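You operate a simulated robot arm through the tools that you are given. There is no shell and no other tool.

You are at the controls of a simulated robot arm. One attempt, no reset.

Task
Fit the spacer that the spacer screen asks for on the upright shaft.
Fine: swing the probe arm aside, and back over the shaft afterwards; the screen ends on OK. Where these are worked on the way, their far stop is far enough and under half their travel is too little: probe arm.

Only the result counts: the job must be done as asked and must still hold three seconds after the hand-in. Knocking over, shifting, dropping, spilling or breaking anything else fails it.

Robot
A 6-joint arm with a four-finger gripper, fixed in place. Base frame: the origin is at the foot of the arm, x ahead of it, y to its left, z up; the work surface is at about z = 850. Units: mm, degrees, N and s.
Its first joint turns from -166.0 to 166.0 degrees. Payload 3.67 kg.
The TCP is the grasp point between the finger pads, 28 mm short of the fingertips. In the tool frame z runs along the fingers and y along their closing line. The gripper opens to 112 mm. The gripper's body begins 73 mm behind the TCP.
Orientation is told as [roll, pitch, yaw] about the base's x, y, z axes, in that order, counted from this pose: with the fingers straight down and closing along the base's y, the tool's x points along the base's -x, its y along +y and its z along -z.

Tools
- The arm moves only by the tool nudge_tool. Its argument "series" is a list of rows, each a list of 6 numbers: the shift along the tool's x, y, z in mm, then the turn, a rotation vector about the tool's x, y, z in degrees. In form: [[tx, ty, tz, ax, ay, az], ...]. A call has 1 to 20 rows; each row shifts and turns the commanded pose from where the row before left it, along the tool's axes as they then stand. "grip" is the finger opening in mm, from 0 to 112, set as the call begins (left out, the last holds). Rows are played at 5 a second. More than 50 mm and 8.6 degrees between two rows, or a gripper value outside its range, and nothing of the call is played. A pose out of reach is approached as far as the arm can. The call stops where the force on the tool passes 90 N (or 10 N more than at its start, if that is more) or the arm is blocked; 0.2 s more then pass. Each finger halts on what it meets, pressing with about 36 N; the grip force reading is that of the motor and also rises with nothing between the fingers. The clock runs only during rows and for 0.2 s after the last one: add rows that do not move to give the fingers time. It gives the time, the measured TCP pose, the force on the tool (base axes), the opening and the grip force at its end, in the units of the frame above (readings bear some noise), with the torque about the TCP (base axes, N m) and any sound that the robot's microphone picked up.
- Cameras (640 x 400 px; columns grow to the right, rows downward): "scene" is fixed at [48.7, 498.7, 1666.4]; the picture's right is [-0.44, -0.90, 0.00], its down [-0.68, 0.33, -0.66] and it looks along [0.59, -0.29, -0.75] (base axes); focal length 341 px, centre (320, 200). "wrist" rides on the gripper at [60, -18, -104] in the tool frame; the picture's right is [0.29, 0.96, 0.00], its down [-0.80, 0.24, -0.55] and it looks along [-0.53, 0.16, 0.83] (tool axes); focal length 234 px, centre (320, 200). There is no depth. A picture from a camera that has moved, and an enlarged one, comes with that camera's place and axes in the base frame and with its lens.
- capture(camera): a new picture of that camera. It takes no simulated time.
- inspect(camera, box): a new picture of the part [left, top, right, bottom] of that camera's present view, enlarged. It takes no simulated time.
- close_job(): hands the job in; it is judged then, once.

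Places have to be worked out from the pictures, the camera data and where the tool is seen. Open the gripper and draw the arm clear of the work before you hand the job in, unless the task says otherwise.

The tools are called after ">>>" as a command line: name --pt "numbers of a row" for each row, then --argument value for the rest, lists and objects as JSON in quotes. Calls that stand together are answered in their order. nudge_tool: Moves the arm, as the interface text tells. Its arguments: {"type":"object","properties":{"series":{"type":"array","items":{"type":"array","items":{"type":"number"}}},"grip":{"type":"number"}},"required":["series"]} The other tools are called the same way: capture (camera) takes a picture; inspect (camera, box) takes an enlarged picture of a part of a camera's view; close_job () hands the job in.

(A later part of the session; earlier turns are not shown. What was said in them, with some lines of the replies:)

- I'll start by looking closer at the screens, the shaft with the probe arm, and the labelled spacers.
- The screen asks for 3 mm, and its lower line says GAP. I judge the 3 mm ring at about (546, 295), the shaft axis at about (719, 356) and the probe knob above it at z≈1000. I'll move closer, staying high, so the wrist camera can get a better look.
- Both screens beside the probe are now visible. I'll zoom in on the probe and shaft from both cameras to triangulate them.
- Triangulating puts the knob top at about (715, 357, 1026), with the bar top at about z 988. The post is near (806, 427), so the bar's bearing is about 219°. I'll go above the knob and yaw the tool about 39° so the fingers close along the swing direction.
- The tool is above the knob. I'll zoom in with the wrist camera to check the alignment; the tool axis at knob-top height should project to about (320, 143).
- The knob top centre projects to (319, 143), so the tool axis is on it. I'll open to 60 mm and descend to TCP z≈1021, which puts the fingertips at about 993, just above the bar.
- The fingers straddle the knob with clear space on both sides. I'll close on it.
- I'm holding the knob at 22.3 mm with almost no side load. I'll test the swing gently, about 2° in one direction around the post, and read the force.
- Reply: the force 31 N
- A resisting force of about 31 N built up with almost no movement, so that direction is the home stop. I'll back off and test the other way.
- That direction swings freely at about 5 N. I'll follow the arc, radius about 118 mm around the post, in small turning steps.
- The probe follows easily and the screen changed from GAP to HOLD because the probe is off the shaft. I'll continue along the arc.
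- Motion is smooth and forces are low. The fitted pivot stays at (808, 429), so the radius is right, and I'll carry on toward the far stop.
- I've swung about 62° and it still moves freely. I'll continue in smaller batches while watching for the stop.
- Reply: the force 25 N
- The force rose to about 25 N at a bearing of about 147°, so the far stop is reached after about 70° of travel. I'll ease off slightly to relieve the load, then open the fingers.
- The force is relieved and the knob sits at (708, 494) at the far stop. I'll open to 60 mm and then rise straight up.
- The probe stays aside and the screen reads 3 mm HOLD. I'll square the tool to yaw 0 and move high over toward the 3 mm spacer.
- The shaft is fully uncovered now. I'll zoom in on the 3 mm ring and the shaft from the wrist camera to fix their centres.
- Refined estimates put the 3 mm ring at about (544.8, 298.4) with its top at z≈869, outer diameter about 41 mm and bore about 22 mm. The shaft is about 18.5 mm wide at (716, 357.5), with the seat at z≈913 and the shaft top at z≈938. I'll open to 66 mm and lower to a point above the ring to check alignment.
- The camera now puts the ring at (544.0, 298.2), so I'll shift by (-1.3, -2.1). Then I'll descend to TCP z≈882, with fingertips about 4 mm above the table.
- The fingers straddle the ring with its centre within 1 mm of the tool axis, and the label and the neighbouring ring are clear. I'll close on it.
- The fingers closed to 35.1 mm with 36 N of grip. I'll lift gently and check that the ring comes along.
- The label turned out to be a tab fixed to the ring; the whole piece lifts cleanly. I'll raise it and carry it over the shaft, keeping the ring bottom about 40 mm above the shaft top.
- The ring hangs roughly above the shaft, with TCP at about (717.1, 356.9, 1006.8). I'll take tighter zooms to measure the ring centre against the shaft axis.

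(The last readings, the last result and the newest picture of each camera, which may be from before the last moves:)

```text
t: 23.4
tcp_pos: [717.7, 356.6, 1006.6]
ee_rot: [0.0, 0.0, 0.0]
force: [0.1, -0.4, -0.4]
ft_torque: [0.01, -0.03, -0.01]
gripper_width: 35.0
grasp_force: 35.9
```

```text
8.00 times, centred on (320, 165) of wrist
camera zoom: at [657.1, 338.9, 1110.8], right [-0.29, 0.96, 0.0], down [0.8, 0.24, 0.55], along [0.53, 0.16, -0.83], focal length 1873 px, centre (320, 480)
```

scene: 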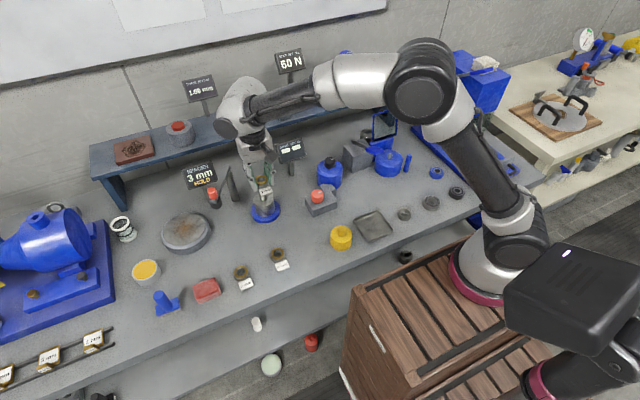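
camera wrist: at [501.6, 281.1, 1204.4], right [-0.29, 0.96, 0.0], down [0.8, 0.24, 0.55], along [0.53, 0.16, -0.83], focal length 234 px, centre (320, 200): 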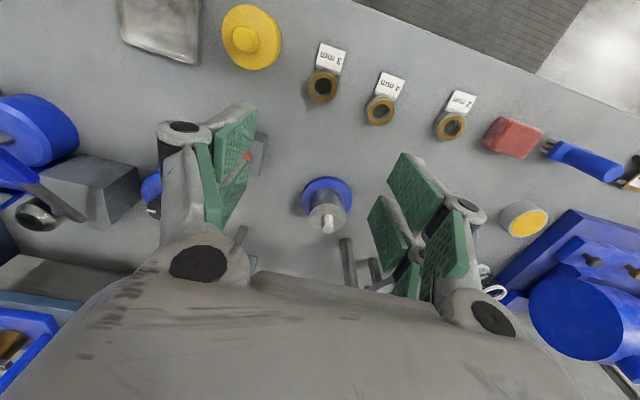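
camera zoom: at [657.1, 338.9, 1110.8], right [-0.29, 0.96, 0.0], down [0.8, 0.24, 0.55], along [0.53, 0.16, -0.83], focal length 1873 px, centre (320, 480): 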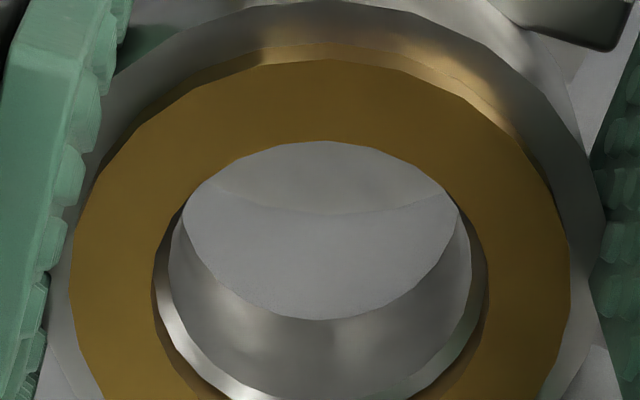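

Refining with the ellipse correction, I get the shaft axis at about (719, 358.7), seat z≈911 and shaft top z≈936. The ring is currently 1–2 mm short in x and y. I'll shift by (+1.4, +1.8) and lower 30 mm so the ring sits just above the shaft tip, then look again.

>>> nudge_tool --pt "-1.4 1.8 0 0 0 0" --pt "0 0 15 0 0 0" --pt "0 0 15 0 0 0" --pt "0 0 0 0 0 0" --pt "0 0 0 0 0 0"

>>> inspect --camera "wrist" --box '[280, 130, 360, 190]'

>>> inspect --camera "scene" --box '[240, 175, 294, 211]'

```text
t: 24.6
tcp_pos: [718.0, 359.5, 978.6]
ee_rot: [0.0, 0.2, 0.0]
force: [0.3, 0.4, -1.4]
ft_torque: [0.01, -0.03, -0.04]
gripper_width: 35.1
grasp_force: 35.9
```

```text
6.67 times, centred on (320, 160) of wrist
camera zoom: at [658.7, 342.1, 1082.8], right [-0.29, 0.96, 0.0], down [0.8, 0.24, 0.55], along [0.53, 0.16, -0.83], focal length 1561 px, centre (320, 467)
```

zoom: 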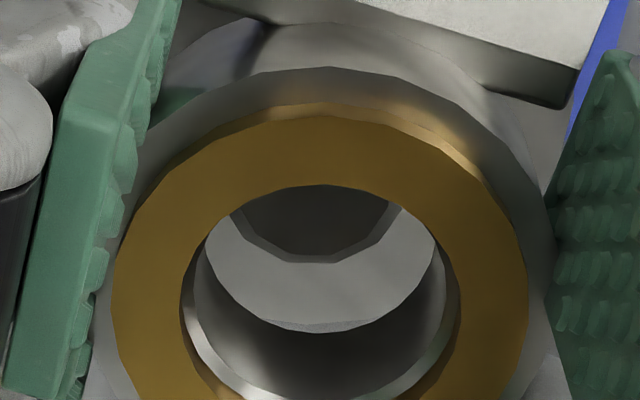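

```text
11.11 times, centred on (267, 193) of scene
camera zoom: at [48.7, 498.7, 1666.4], right [-0.44, -0.9, 0.0], down [-0.68, 0.33, -0.66], along [0.59, -0.29, -0.75], focal length 3792 px, centre (909, 278)
```

zoom: 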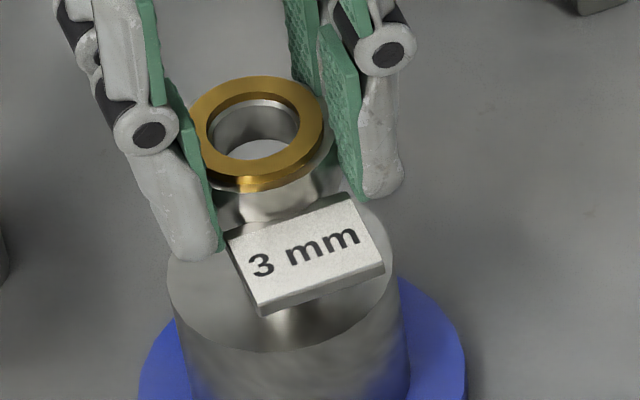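

Through the bore I can see the shaft tip laterally centred within about 0.3 mm, and the scene view agrees. I'll make a small -0.4 mm trim in x and lower in small steps onto the shaft, watching the force.

>>> nudge_tool --pt "0.4 -0.2 0 0 0 0" --pt "0 0 4 0 0 0" --pt "0 0 4 0 0 0" --pt "0 0 3 0 0 0" --pt "0 0 2 0 0 0" --pt "0 0 2 0 0 0" --pt "0 0 0 0 0 0"

>>> inspect --camera "wrist" --box '[280, 130, 360, 190]'

>>> inspect --camera "scene" --box '[240, 175, 294, 211]'

```text
t: 26.2
tcp_pos: [718.8, 360.6, 964.8]
ee_rot: [0.1, 0.0, 0.1]
force: [2.5, 0.1, 5.4]
ft_torque: [-0.02, -0.13, 0.02]
gripper_width: 35.0
grasp_force: 36.1
```

```text
6.67 times, centred on (320, 160) of wrist
camera zoom: at [658.6, 342.4, 1068.0], right [-0.29, 0.96, 0.0], down [0.8, 0.24, 0.55], along [0.53, 0.16, -0.83], focal length 1561 px, centre (320, 467)
```

zoom: 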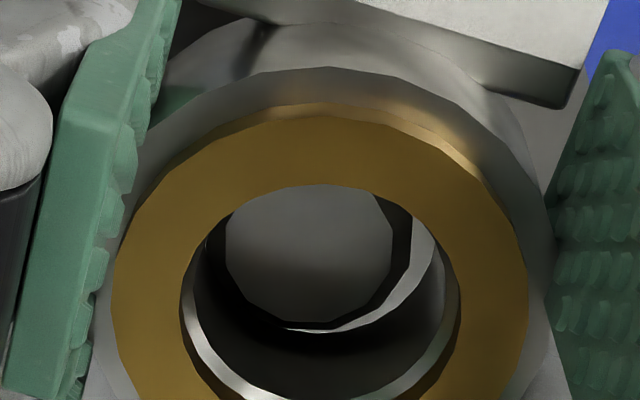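

```text
11.11 times, centred on (267, 193) of scene
camera zoom: at [48.7, 498.7, 1666.4], right [-0.44, -0.9, 0.0], down [-0.68, 0.33, -0.66], along [0.59, -0.29, -0.75], focal length 3792 px, centre (909, 278)
```

zoom: 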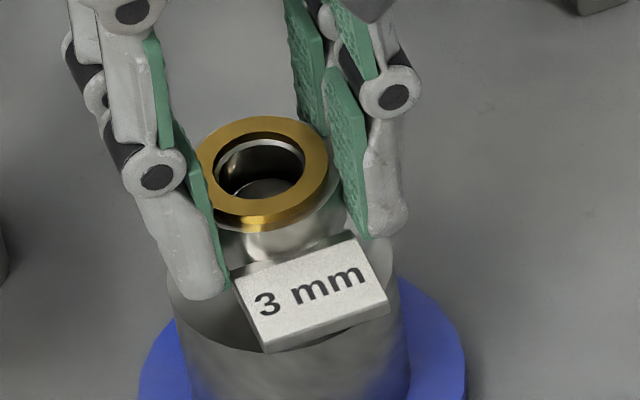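

The z force is 5 N, so the ring is touching the shaft tip. The bore view shows the shaft about 1 mm left of and about 1 mm nearer than the bore centre. I'll lift 3 mm, shift by (-0.8, -1.3), and lower again.

>>> nudge_tool --pt "0 0 -3 0 0 0" --pt "0.8 -1.3 0 0 0 0" --pt "0 0 0 0 0 0" --pt "0 0 2 0 0 0" --pt "0 0 2 0 0 0" --pt "0 0 2 0 0 0" --pt "0 0 0 0 0 0"

>>> inspect --camera "wrist" --box '[280, 130, 360, 190]'

>>> inspect --camera "scene" --box '[240, 175, 294, 211]'

```text
t: 27.8
tcp_pos: [719.6, 360.3, 959.3]
ee_rot: [0.2, 0.0, 0.1]
force: [13.8, -0.9, 3.7]
ft_torque: [-0.02, -0.51, 0.01]
gripper_width: 34.9
grasp_force: 35.6
```

```text
6.67 times, centred on (320, 160) of wrist
camera zoom: at [658.7, 341.4, 1064.4], right [-0.29, 0.96, 0.0], down [0.8, 0.24, 0.55], along [0.53, 0.16, -0.83], focal length 1561 px, centre (320, 467)
```

zoom: 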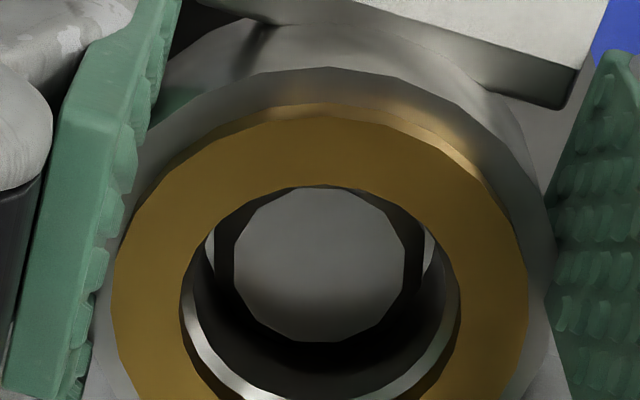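

```text
11.11 times, centred on (267, 193) of scene
camera zoom: at [48.7, 498.7, 1666.4], right [-0.44, -0.9, 0.0], down [-0.68, 0.33, -0.66], along [0.59, -0.29, -0.75], focal length 3792 px, centre (909, 278)
```

zoom: 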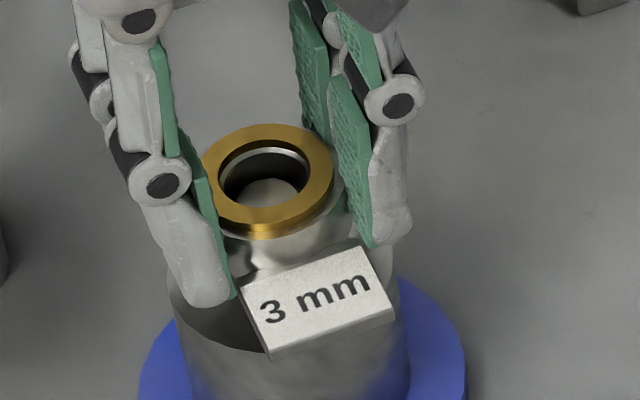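

Good: the ring is now on the shaft and laterally centred, but there is a 14 N push in +x. I'll shift about +1.2 mm in x to relieve it and continue down a little.

>>> nudge_tool --pt "-1.2 0 0 0 0 0" --pt "0 0 0 0 0 0" --pt "0 0 2 0 0 0" --pt "0 0 2 0 0 0" --pt "0 0 0 0 0 0"

```text
t: 29.0
tcp_pos: [718.5, 359.7, 957.4]
ee_rot: [0.1, 0.1, 0.1]
force: [11.0, -0.1, 1.9]
ft_torque: [0.01, -0.32, 0.01]
gripper_width: 35.1
grasp_force: 35.4
```

The x force is 11 N, lower but not gone, while the ring keeps going down freely. I'll ease another +1.2 mm in x and read it again.

>>> nudge_tool --pt "-1.2 0 0 0 0 0" --pt "0 0 0 0 0 0"

>>> inspect --camera "wrist" --box '[280, 130, 360, 190]'

>>> inspect --camera "scene" --box '[240, 175, 294, 211]'

```text
t: 29.6
tcp_pos: [717.5, 361.0, 956.8]
ee_rot: [0.0, 0.1, 0.1]
force: [1.4, 0.3, -0.8]
ft_torque: [0.03, 0.0, -0.01]
gripper_width: 35.0
grasp_force: 36.7
```

```text
6.67 times, centred on (320, 160) of wrist
camera zoom: at [659.2, 341.3, 1061.1], right [-0.29, 0.96, 0.0], down [0.8, 0.24, 0.55], along [0.53, 0.16, -0.83], focal length 1561 px, centre (320, 467)
```

zoom: 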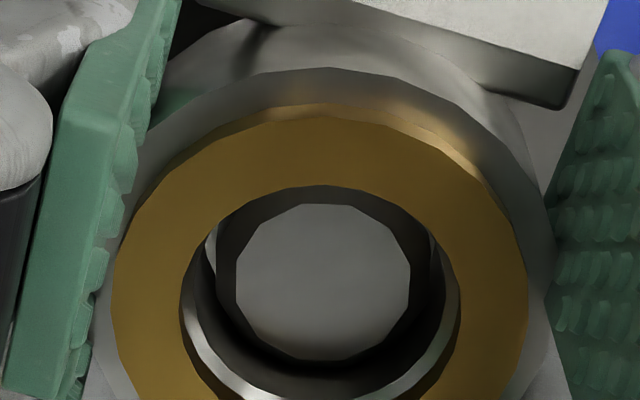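

```text
11.11 times, centred on (267, 193) of scene
camera zoom: at [48.7, 498.7, 1666.4], right [-0.44, -0.9, 0.0], down [-0.68, 0.33, -0.66], along [0.59, -0.29, -0.75], focal length 3792 px, centre (909, 278)
```

zoom: 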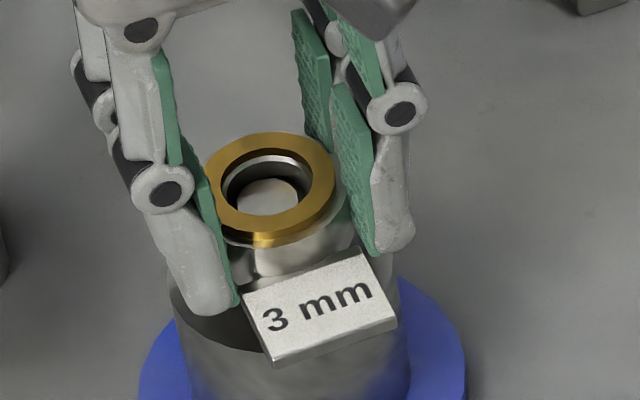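

Side load is gone and the ring is threaded on the shaft, with its bottom around z≈925. I'll continue down toward the seat in small steps.

>>> nudge_tool --pt "0 0 3 0 0 0" --pt "0 0 3 0 0 0" --pt "0 0 3 0 0 0" --pt "0 0 2 0 0 0" --pt "0 0 0 0 0 0"

>>> inspect --camera "scene" --box '[240, 175, 294, 211]'

```text
t: 30.8
tcp_pos: [719.9, 359.5, 946.2]
ee_rot: [-0.1, 0.1, 0.1]
force: [-0.4, -0.1, -1.3]
ft_torque: [0.0, 0.0, 0.03]
gripper_width: 35.2
grasp_force: 36.0
```

```text
11.11 times, centred on (267, 193) of scene
camera zoom: at [48.7, 498.7, 1666.4], right [-0.44, -0.9, 0.0], down [-0.68, 0.33, -0.66], along [0.59, -0.29, -0.75], focal length 3792 px, centre (909, 278)
```

zoom: 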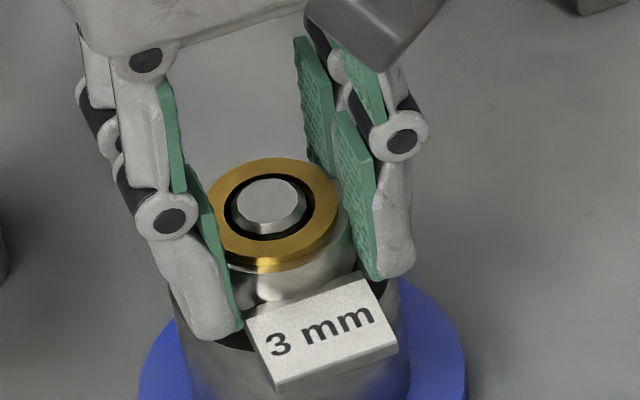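

The ring slides freely down the shaft. I'll lower in 1 mm steps until I feel the seat.

>>> nudge_tool --pt "0 0 1 0 0 0" --pt "0 0 1 0 0 0" --pt "0 0 1 0 0 0" --pt "0 0 0 0 0 0"

```text
t: 31.8
tcp_pos: [720.0, 359.1, 943.5]
ee_rot: [0.0, 0.1, 0.1]
force: [-5.1, 5.5, -0.1]
ft_torque: [0.13, 0.14, -0.07]
gripper_width: 35.2
grasp_force: 36.1
```

There's no vertical contact yet, only a few newtons sideways. I'll go down another 1–2 mm.

>>> nudge_tool --pt "0 0 1 0 0 0" --pt "0 0 0 0 0 0"

>>> inspect --camera "scene" --box '[240, 180, 294, 216]'

>>> inspect --camera "wrist" --box '[240, 90, 400, 210]'

```text
t: 32.4
tcp_pos: [719.8, 358.7, 942.9]
ee_rot: [0.1, 0.0, 0.1]
force: [-4.7, 9.0, 5.0]
ft_torque: [0.24, 0.22, -0.05]
gripper_width: 35.2
grasp_force: 35.9
```

```text
11.11 times, centred on (267, 198) of scene
camera zoom: at [48.7, 498.7, 1666.4], right [-0.44, -0.9, 0.0], down [-0.68, 0.33, -0.66], along [0.59, -0.29, -0.75], focal length 3792 px, centre (909, 222)
```

zoom: 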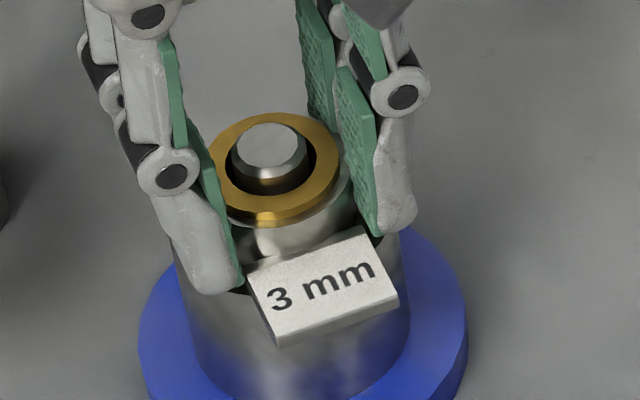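

```text
3.33 times, centred on (320, 150) of wrist
camera zoom: at [659.9, 341.6, 1046.2], right [-0.29, 0.96, 0.0], down [0.8, 0.24, 0.55], along [0.53, 0.16, -0.83], focal length 781 px, centre (320, 367)
```

zoom: 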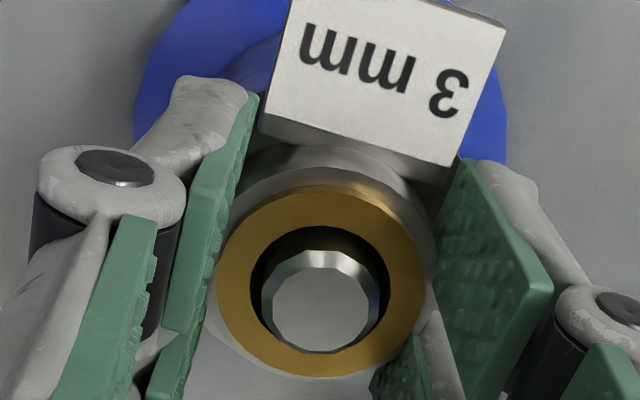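

Vertical force rose to 5 N at TCP z≈942.2, which puts the ring bottom at 911, the seat height, so it is seated. I'll open the fingers gently to 60 mm and rise straight up.

>>> nudge_tool --pt "0 0 0 0 0 0" --pt "0 0 0 0 0 0" --pt "0 0 0 0 0 0" --grip 60

>>> inspect --camera "scene" --box '[240, 180, 294, 216]'

```text
t: 33.2
tcp_pos: [720.3, 359.8, 942.6]
ee_rot: [0.0, 0.1, 0.0]
force: [0.1, -0.5, 0.4]
ft_torque: [0.0, -0.01, -0.02]
gripper_width: 59.9
grasp_force: 0.1
```

```text
11.11 times, centred on (267, 198) of scene
camera zoom: at [48.7, 498.7, 1666.4], right [-0.44, -0.9, 0.0], down [-0.68, 0.33, -0.66], along [0.59, -0.29, -0.75], focal length 3792 px, centre (909, 222)
```

zoom: 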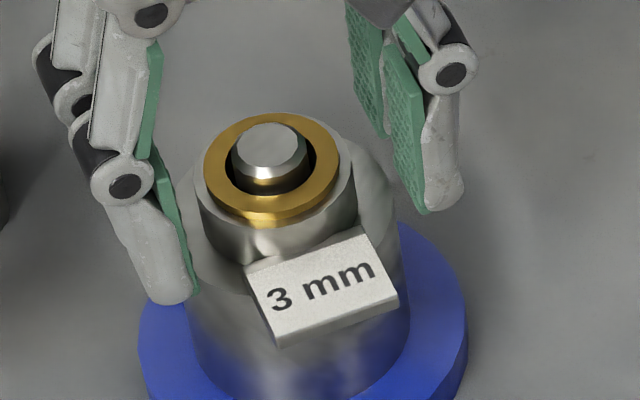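

The spacer sits flat around the shaft and the fingers are clear of it. I'll rise to about z=1140 and check everything.

>>> nudge_tool --pt "0 0 -15 0 0 0" --pt "0 0 -25 0 0 0" --pt "0 0 -40 0 0 0" --pt "0 0 -40 0 0 0" --pt "0 0 -40 0 0 0" --pt "0 0 -40 0 0 0" --pt "0 0 0 0 0 0"

>>> inspect --camera "scene" --box '[180, 140, 320, 230]'

>>> capture --camera "wrist"

```text
t: 34.8
tcp_pos: [719.2, 359.2, 1142.2]
ee_rot: [0.0, 0.2, 0.0]
force: [-0.1, -0.1, -0.3]
ft_torque: [0.01, 0.02, 0.0]
gripper_width: 59.9
grasp_force: 0.1
```

```text
4.44 times, centred on (250, 185) of scene
camera zoom: at [48.7, 498.7, 1666.4], right [-0.44, -0.9, 0.0], down [-0.68, 0.33, -0.66], along [0.59, -0.29, -0.75], focal length 1517 px, centre (631, 267)
```

zoom: 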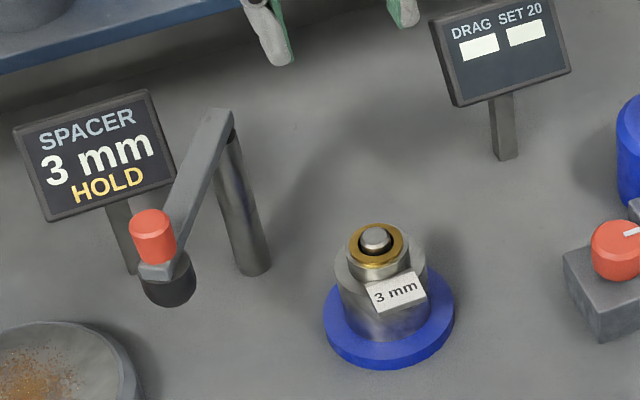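

```text
taken
camera wrist: at [659.3, 342.1, 1246.2], right [-0.29, 0.96, 0.0], down [0.8, 0.24, 0.55], along [0.53, 0.16, -0.83], focal length 234 px, centre (320, 200)
```

wrist: 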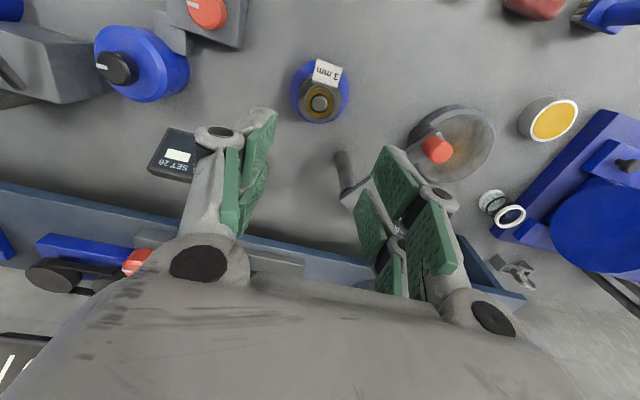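

The spacer is well placed and the screen shows 3 mm HOLD. I'll move back over the knob at (708, 494) with yaw -32.5°, still high, and check alignment before descending.

>>> nudge_tool --pt "3.8 44.5 0 0 0 0" --pt "3.8 44.5 0 0 0 0" --pt "3.8 44.6 0 0 0 0" --pt "0 0 0 0 0 8.1" --pt "0 0 0 0 0 8.1" --pt "0 0 0 0 0 8.2" --pt "0 0 0 0 0 8.1" --pt "0 0 40 0 0 0" --pt "0 0 0 0 0 0"

>>> capture --camera "wrist"

>>> inspect --camera "wrist" --box '[270, 90, 370, 170]'

```text
t: 36.8
tcp_pos: [708.2, 493.3, 1101.6]
ee_rot: [0.0, 0.1, -32.3]
force: [-0.5, -0.2, 0.9]
ft_torque: [-0.02, -0.01, 0.0]
gripper_width: 59.8
grasp_force: 0.0
```

```text
taken
camera wrist: at [647.4, 510.3, 1205.8], right [0.27, 0.96, 0.0], down [0.8, -0.23, 0.55], along [0.53, -0.15, -0.83], focal length 234 px, centre (320, 200)
```

wrist: 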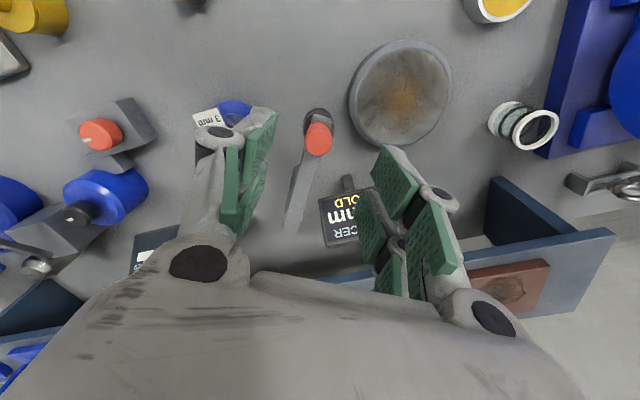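

```text
5.00 times, centred on (320, 130) of wrist
camera zoom: at [647.4, 510.3, 1205.8], right [0.27, 0.96, 0.0], down [0.8, -0.23, 0.55], along [0.53, -0.15, -0.83], focal length 1171 px, centre (320, 550)
```

zoom: 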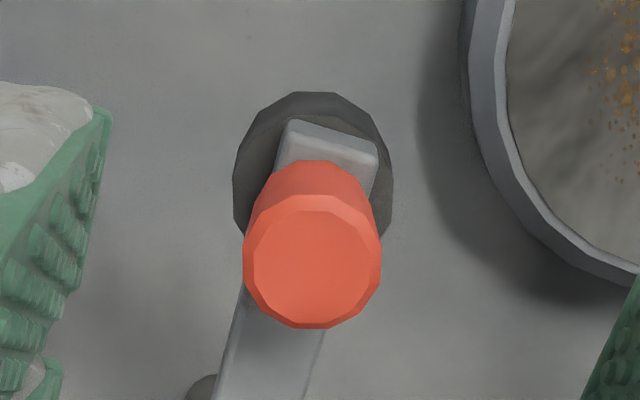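

The knob is within about 1 mm of the tool axis. I'll descend 80 mm to z≈1021 with fingers open at 60, then close.

>>> nudge_tool --pt "0 0 25 0 0 0" --pt "0 0 25 0 0 0" --pt "0 0 20 0 0 0" --pt "0 0 10 0 0 0" --pt "0 0 0 0 0 0"

>>> nudge_tool --pt "0 0 0 0 0 0" --pt "0 0 0 0 0 0" --pt "0 0 0 0 0 0" --grip 15

>>> inspect --camera "scene" --box '[160, 130, 300, 230]'

```text
t: 38.0
tcp_pos: [707.8, 493.7, 1021.9]
ee_rot: [0.0, 0.2, -32.4]
force: [-0.1, -0.3, 0.7]
ft_torque: [0.0, 0.0, 0.0]
gripper_width: 60.2
grasp_force: 0.0
```

```text
t: 38.8
tcp_pos: [708.1, 492.3, 1021.7]
ee_rot: [0.0, 0.1, -32.3]
force: [-1.0, 0.4, 0.7]
ft_torque: [0.03, 0.03, -0.09]
gripper_width: 22.3
grasp_force: 44.9
```

```text
4.00 times, centred on (230, 180) of scene
camera zoom: at [48.7, 498.7, 1666.4], right [-0.44, -0.9, 0.0], down [-0.68, 0.33, -0.66], along [0.59, -0.29, -0.75], focal length 1365 px, centre (680, 280)
```

zoom: 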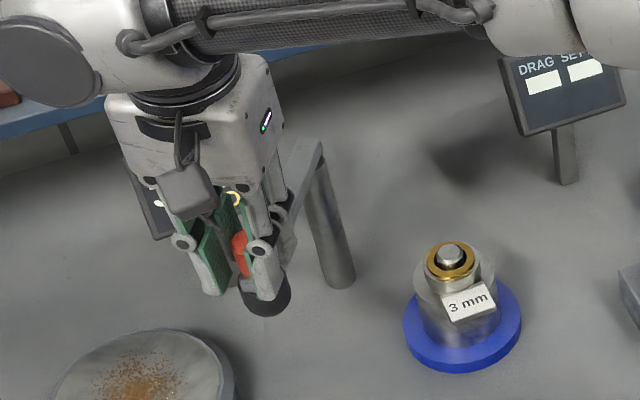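

I'm holding the knob again. I'll swing it back along the same arc, 40° first, and check.

>>> nudge_tool --pt "-0.45 -10.3 0 0 0 -5" --pt "-0.45 -10.3 0 0 0 -5" --pt "-0.45 -10.3 0 0 0 -5" --pt "-0.45 -10.3 0 0 0 -5" --pt "-0.45 -10.3 0 0 0 -5" --pt "-0.45 -10.3 0 0 0 -5" --pt "-0.45 -10.3 0 0 0 -5" --pt "-0.45 -10.3 0 0 0 -5" --pt "0 0 0 0 0 0"

>>> inspect --camera "scene" --box '[160, 130, 300, 230]'

```text
t: 40.8
tcp_pos: [692.2, 413.8, 1021.7]
ee_rot: [0.0, 0.1, 7.6]
force: [-2.3, -1.7, -2.2]
ft_torque: [-0.07, 0.17, -0.11]
gripper_width: 22.2
grasp_force: 45.2
```

```text
4.00 times, centred on (230, 180) of scene
camera zoom: at [48.7, 498.7, 1666.4], right [-0.44, -0.9, 0.0], down [-0.68, 0.33, -0.66], along [0.59, -0.29, -0.75], focal length 1365 px, centre (680, 280)
```

zoom: 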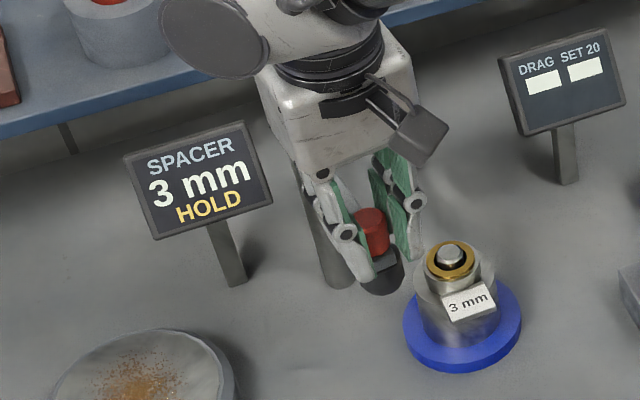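

It swings back smoothly. I'll go 20° more, then slow down near home.

>>> nudge_tool --pt "-0.45 -10.3 0 0 0 -5" --pt "-0.45 -10.3 0 0 0 -5" --pt "-0.3 -8.2 0 0 0 -4" --pt "-0.3 -8.2 0 0 0 -4" --pt "0 0 0 0 0 0"

>>> inspect --camera "scene" --box '[180, 130, 320, 230]'

```text
t: 42.0
tcp_pos: [702.0, 378.4, 1021.9]
ee_rot: [0.1, 0.1, 25.7]
force: [-10.2, -3.0, -5.1]
ft_torque: [-0.02, 0.09, 0.15]
gripper_width: 22.2
grasp_force: 44.8
```

```text
4.00 times, centred on (250, 180) of scene
camera zoom: at [48.7, 498.7, 1666.4], right [-0.44, -0.9, 0.0], down [-0.68, 0.33, -0.66], along [0.59, -0.29, -0.75], focal length 1365 px, centre (600, 280)
```

zoom: 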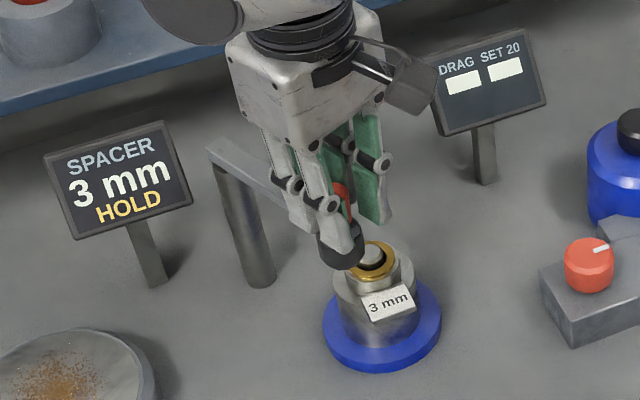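

About 13° remain and the probe still moves without trouble. I'll go 11° more in small steps.

>>> nudge_tool --pt "-0.15 -6.2 0 0 0 -3" --pt "-0.15 -6.2 0 0 0 -3" --pt "-0.15 -6.2 0 0 0 -3" --pt "-0.1 -4.1 0 0 0 -2" --pt "0 0 0 0 0 0"

>>> inspect --camera "scene" --box '[180, 130, 320, 230]'

```text
t: 43.2
tcp_pos: [712.6, 359.0, 1022.8]
ee_rot: [0.1, 0.1, 36.7]
force: [-14.1, -10.4, 0.7]
ft_torque: [-0.46, 0.6, 0.02]
gripper_width: 22.4
grasp_force: 45.5
```

```text
4.00 times, centred on (250, 180) of scene
camera zoom: at [48.7, 498.7, 1666.4], right [-0.44, -0.9, 0.0], down [-0.68, 0.33, -0.66], along [0.59, -0.29, -0.75], focal length 1365 px, centre (600, 280)
```

zoom: 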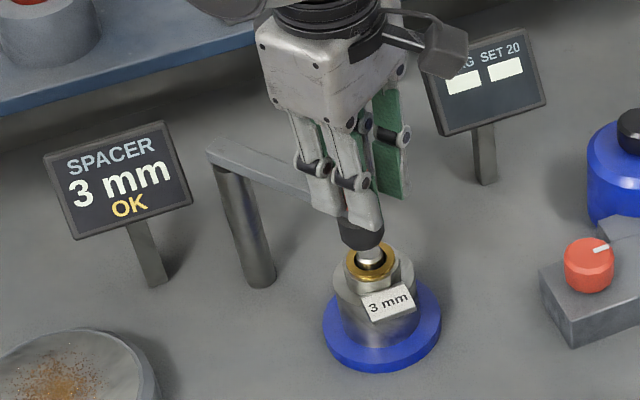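

The screen now reads 3 mm OK. The bar is about 3–4 mm short of its home position, so I'll ease it the rest of the way to the home stop with a slight radial relief.

>>> nudge_tool --pt "0.5 -2.0 0 0 0 -1" --pt "0.5 -1.8 0 0 0 -1" --pt "0 0 0 0 0 0"

>>> inspect --camera "scene" --box '[180, 130, 320, 230]'

>>> capture --camera "wrist"

```text
t: 44.0
tcp_pos: [715.8, 356.7, 1021.7]
ee_rot: [0.1, 0.0, 38.6]
force: [-7.2, -1.2, -8.2]
ft_torque: [0.33, -0.35, -0.06]
gripper_width: 22.4
grasp_force: 45.3
```

```text
4.00 times, centred on (250, 180) of scene
camera zoom: at [48.7, 498.7, 1666.4], right [-0.44, -0.9, 0.0], down [-0.68, 0.33, -0.66], along [0.59, -0.29, -0.75], focal length 1365 px, centre (600, 280)
```

zoom: 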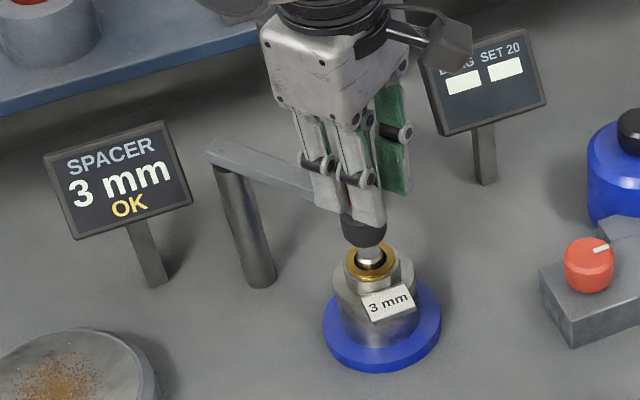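

```text
taken
camera wrist: at [679.7, 304.5, 1125.9], right [-0.82, 0.57, 0.0], down [0.47, 0.68, 0.56], along [0.31, 0.46, -0.83], focal length 234 px, centre (320, 200)
```

wrist: 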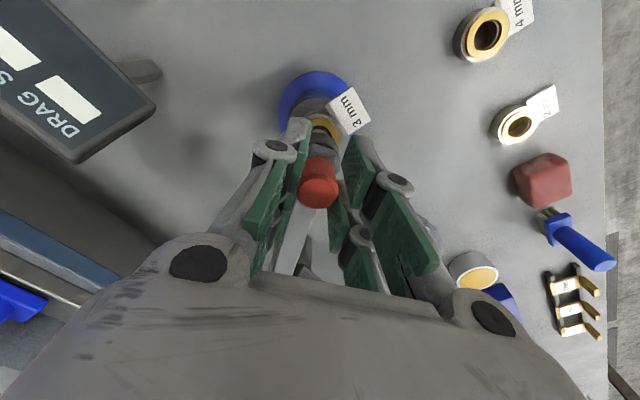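

The tool is back at the exact pose where I first gripped the home-position knob, forces are low, and the screen reads OK. I'll open the fingers and rise straight up.

>>> nudge_tool --pt "0 0 0 0 0 0" --pt "0 0 0 0 0 0" --pt "0 0 -20 0 0 0" --pt "0 0 -30 0 0 0" --pt "0 0 -40 0 0 0" --pt "0 0 -40 0 0 0" --pt "0 0 0 0 0 0" --grip 60

>>> inspect --camera "scene" --box '[180, 130, 320, 230]'

>>> capture --camera "wrist"

```text
t: 45.6
tcp_pos: [715.6, 354.3, 1151.8]
ee_rot: [0.1, 0.1, 38.7]
force: [0.6, -0.3, -0.3]
ft_torque: [0.0, 0.01, 0.0]
gripper_width: 60.2
grasp_force: 0.0
```

```text
4.00 times, centred on (250, 180) of scene
camera zoom: at [48.7, 498.7, 1666.4], right [-0.44, -0.9, 0.0], down [-0.68, 0.33, -0.66], along [0.59, -0.29, -0.75], focal length 1365 px, centre (600, 280)
```

zoom: 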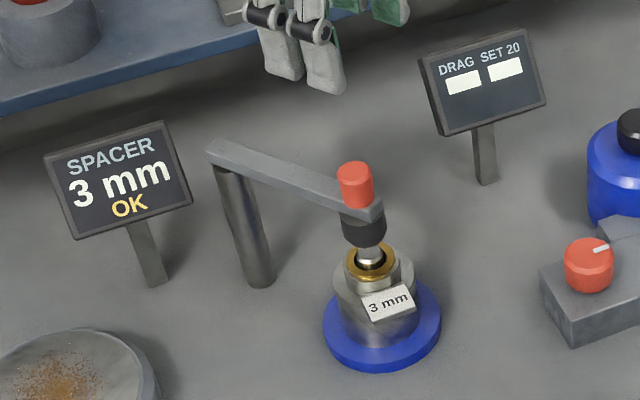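

```text
taken
camera wrist: at [680.5, 302.8, 1255.8], right [-0.82, 0.57, 0.0], down [0.47, 0.68, 0.55], along [0.31, 0.46, -0.83], focal length 234 px, centre (320, 200)
```

wrist: 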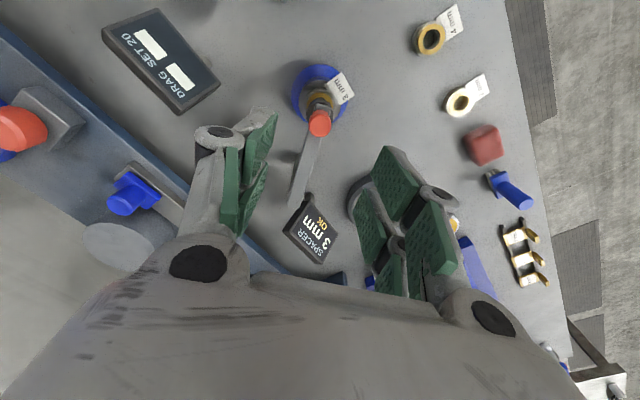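

The probe is back over the shaft, the spacer is seated, and the screen shows OK. I'll square the wrist and retreat toward the starting pose.

>>> nudge_tool --pt "0 0 -10 0 0 7.7" --pt "0 0 -10 0 0 7.7" --pt "0 0 -10 0 0 7.8" --pt "0 0 -5 0 0 7.7" --pt "0 0 0 0 0 7.8" --pt "40 -11 0 0 0 0" --pt "40 -11 0 0 0 0" --pt "40 -11 0 0 0 0" --pt "40 -11 0 0 0 0" --pt "40 -11 0 0 0 0" --pt "0 0 0 0 0 0" --pt "0 0 0 0 0 0" --pt "0 0 0 0 0 0" --pt "0 0 0 0 0 0" --grip 110

>>> capture --camera "scene"

>>> inspect --camera "scene" --box '[180, 140, 340, 240]'

```text
t: 48.6
tcp_pos: [513.1, 301.6, 1184.9]
ee_rot: [0.0, 0.2, -0.1]
force: [-0.6, 0.5, 0.2]
ft_torque: [0.01, 0.0, 0.02]
gripper_width: 109.9
grasp_force: 0.0
```

```text
taken
```

scene: 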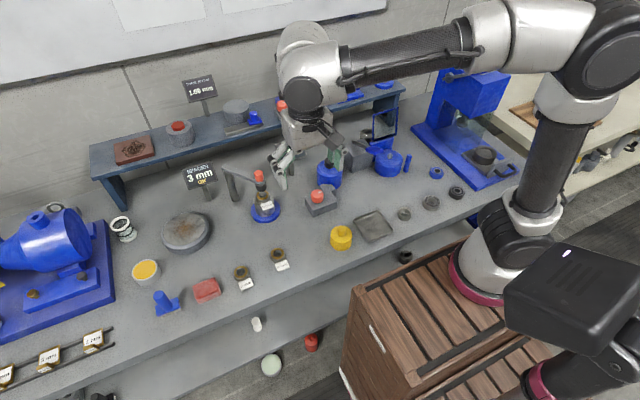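

```text
4.00 times, centred on (260, 190) of scene
camera zoom: at [48.7, 498.7, 1666.4], right [-0.44, -0.9, 0.0], down [-0.68, 0.33, -0.66], along [0.59, -0.29, -0.75], focal length 1365 px, centre (560, 240)
```

zoom: 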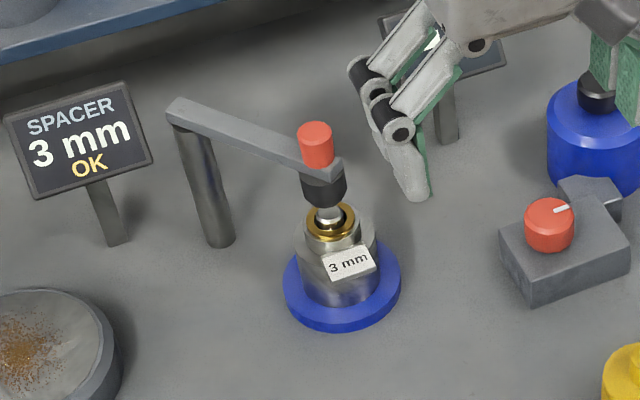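

The 3 mm spacer is seated on the shaft, the probe arm is back at its home position, and the screen reads 3 mm OK. The other objects look undisturbed, the gripper is open and the arm is clear, so I'm handing the job in.

>>> close_job

```text
The job is handed in.
```

The 3 mm spacer is on the upright shaft, seated on the shoulder below it, and the job is handed in. The spacer screen read "3 mm OK" in the last picture before hand-in.

- **Probe arm:** I swung it about 70° to its far stop before fitting the spacer. I then brought it back over the shaft to the position it started from.
- **Other objects:** Nothing else looked moved in the last scene picture. The gripper was open and the arm clear of the work at hand-in.
- **Fitting:** The spacer touched the shaft tip on the way down. I corrected its position by about 1–2 mm, and it then slid down freely to the seat.
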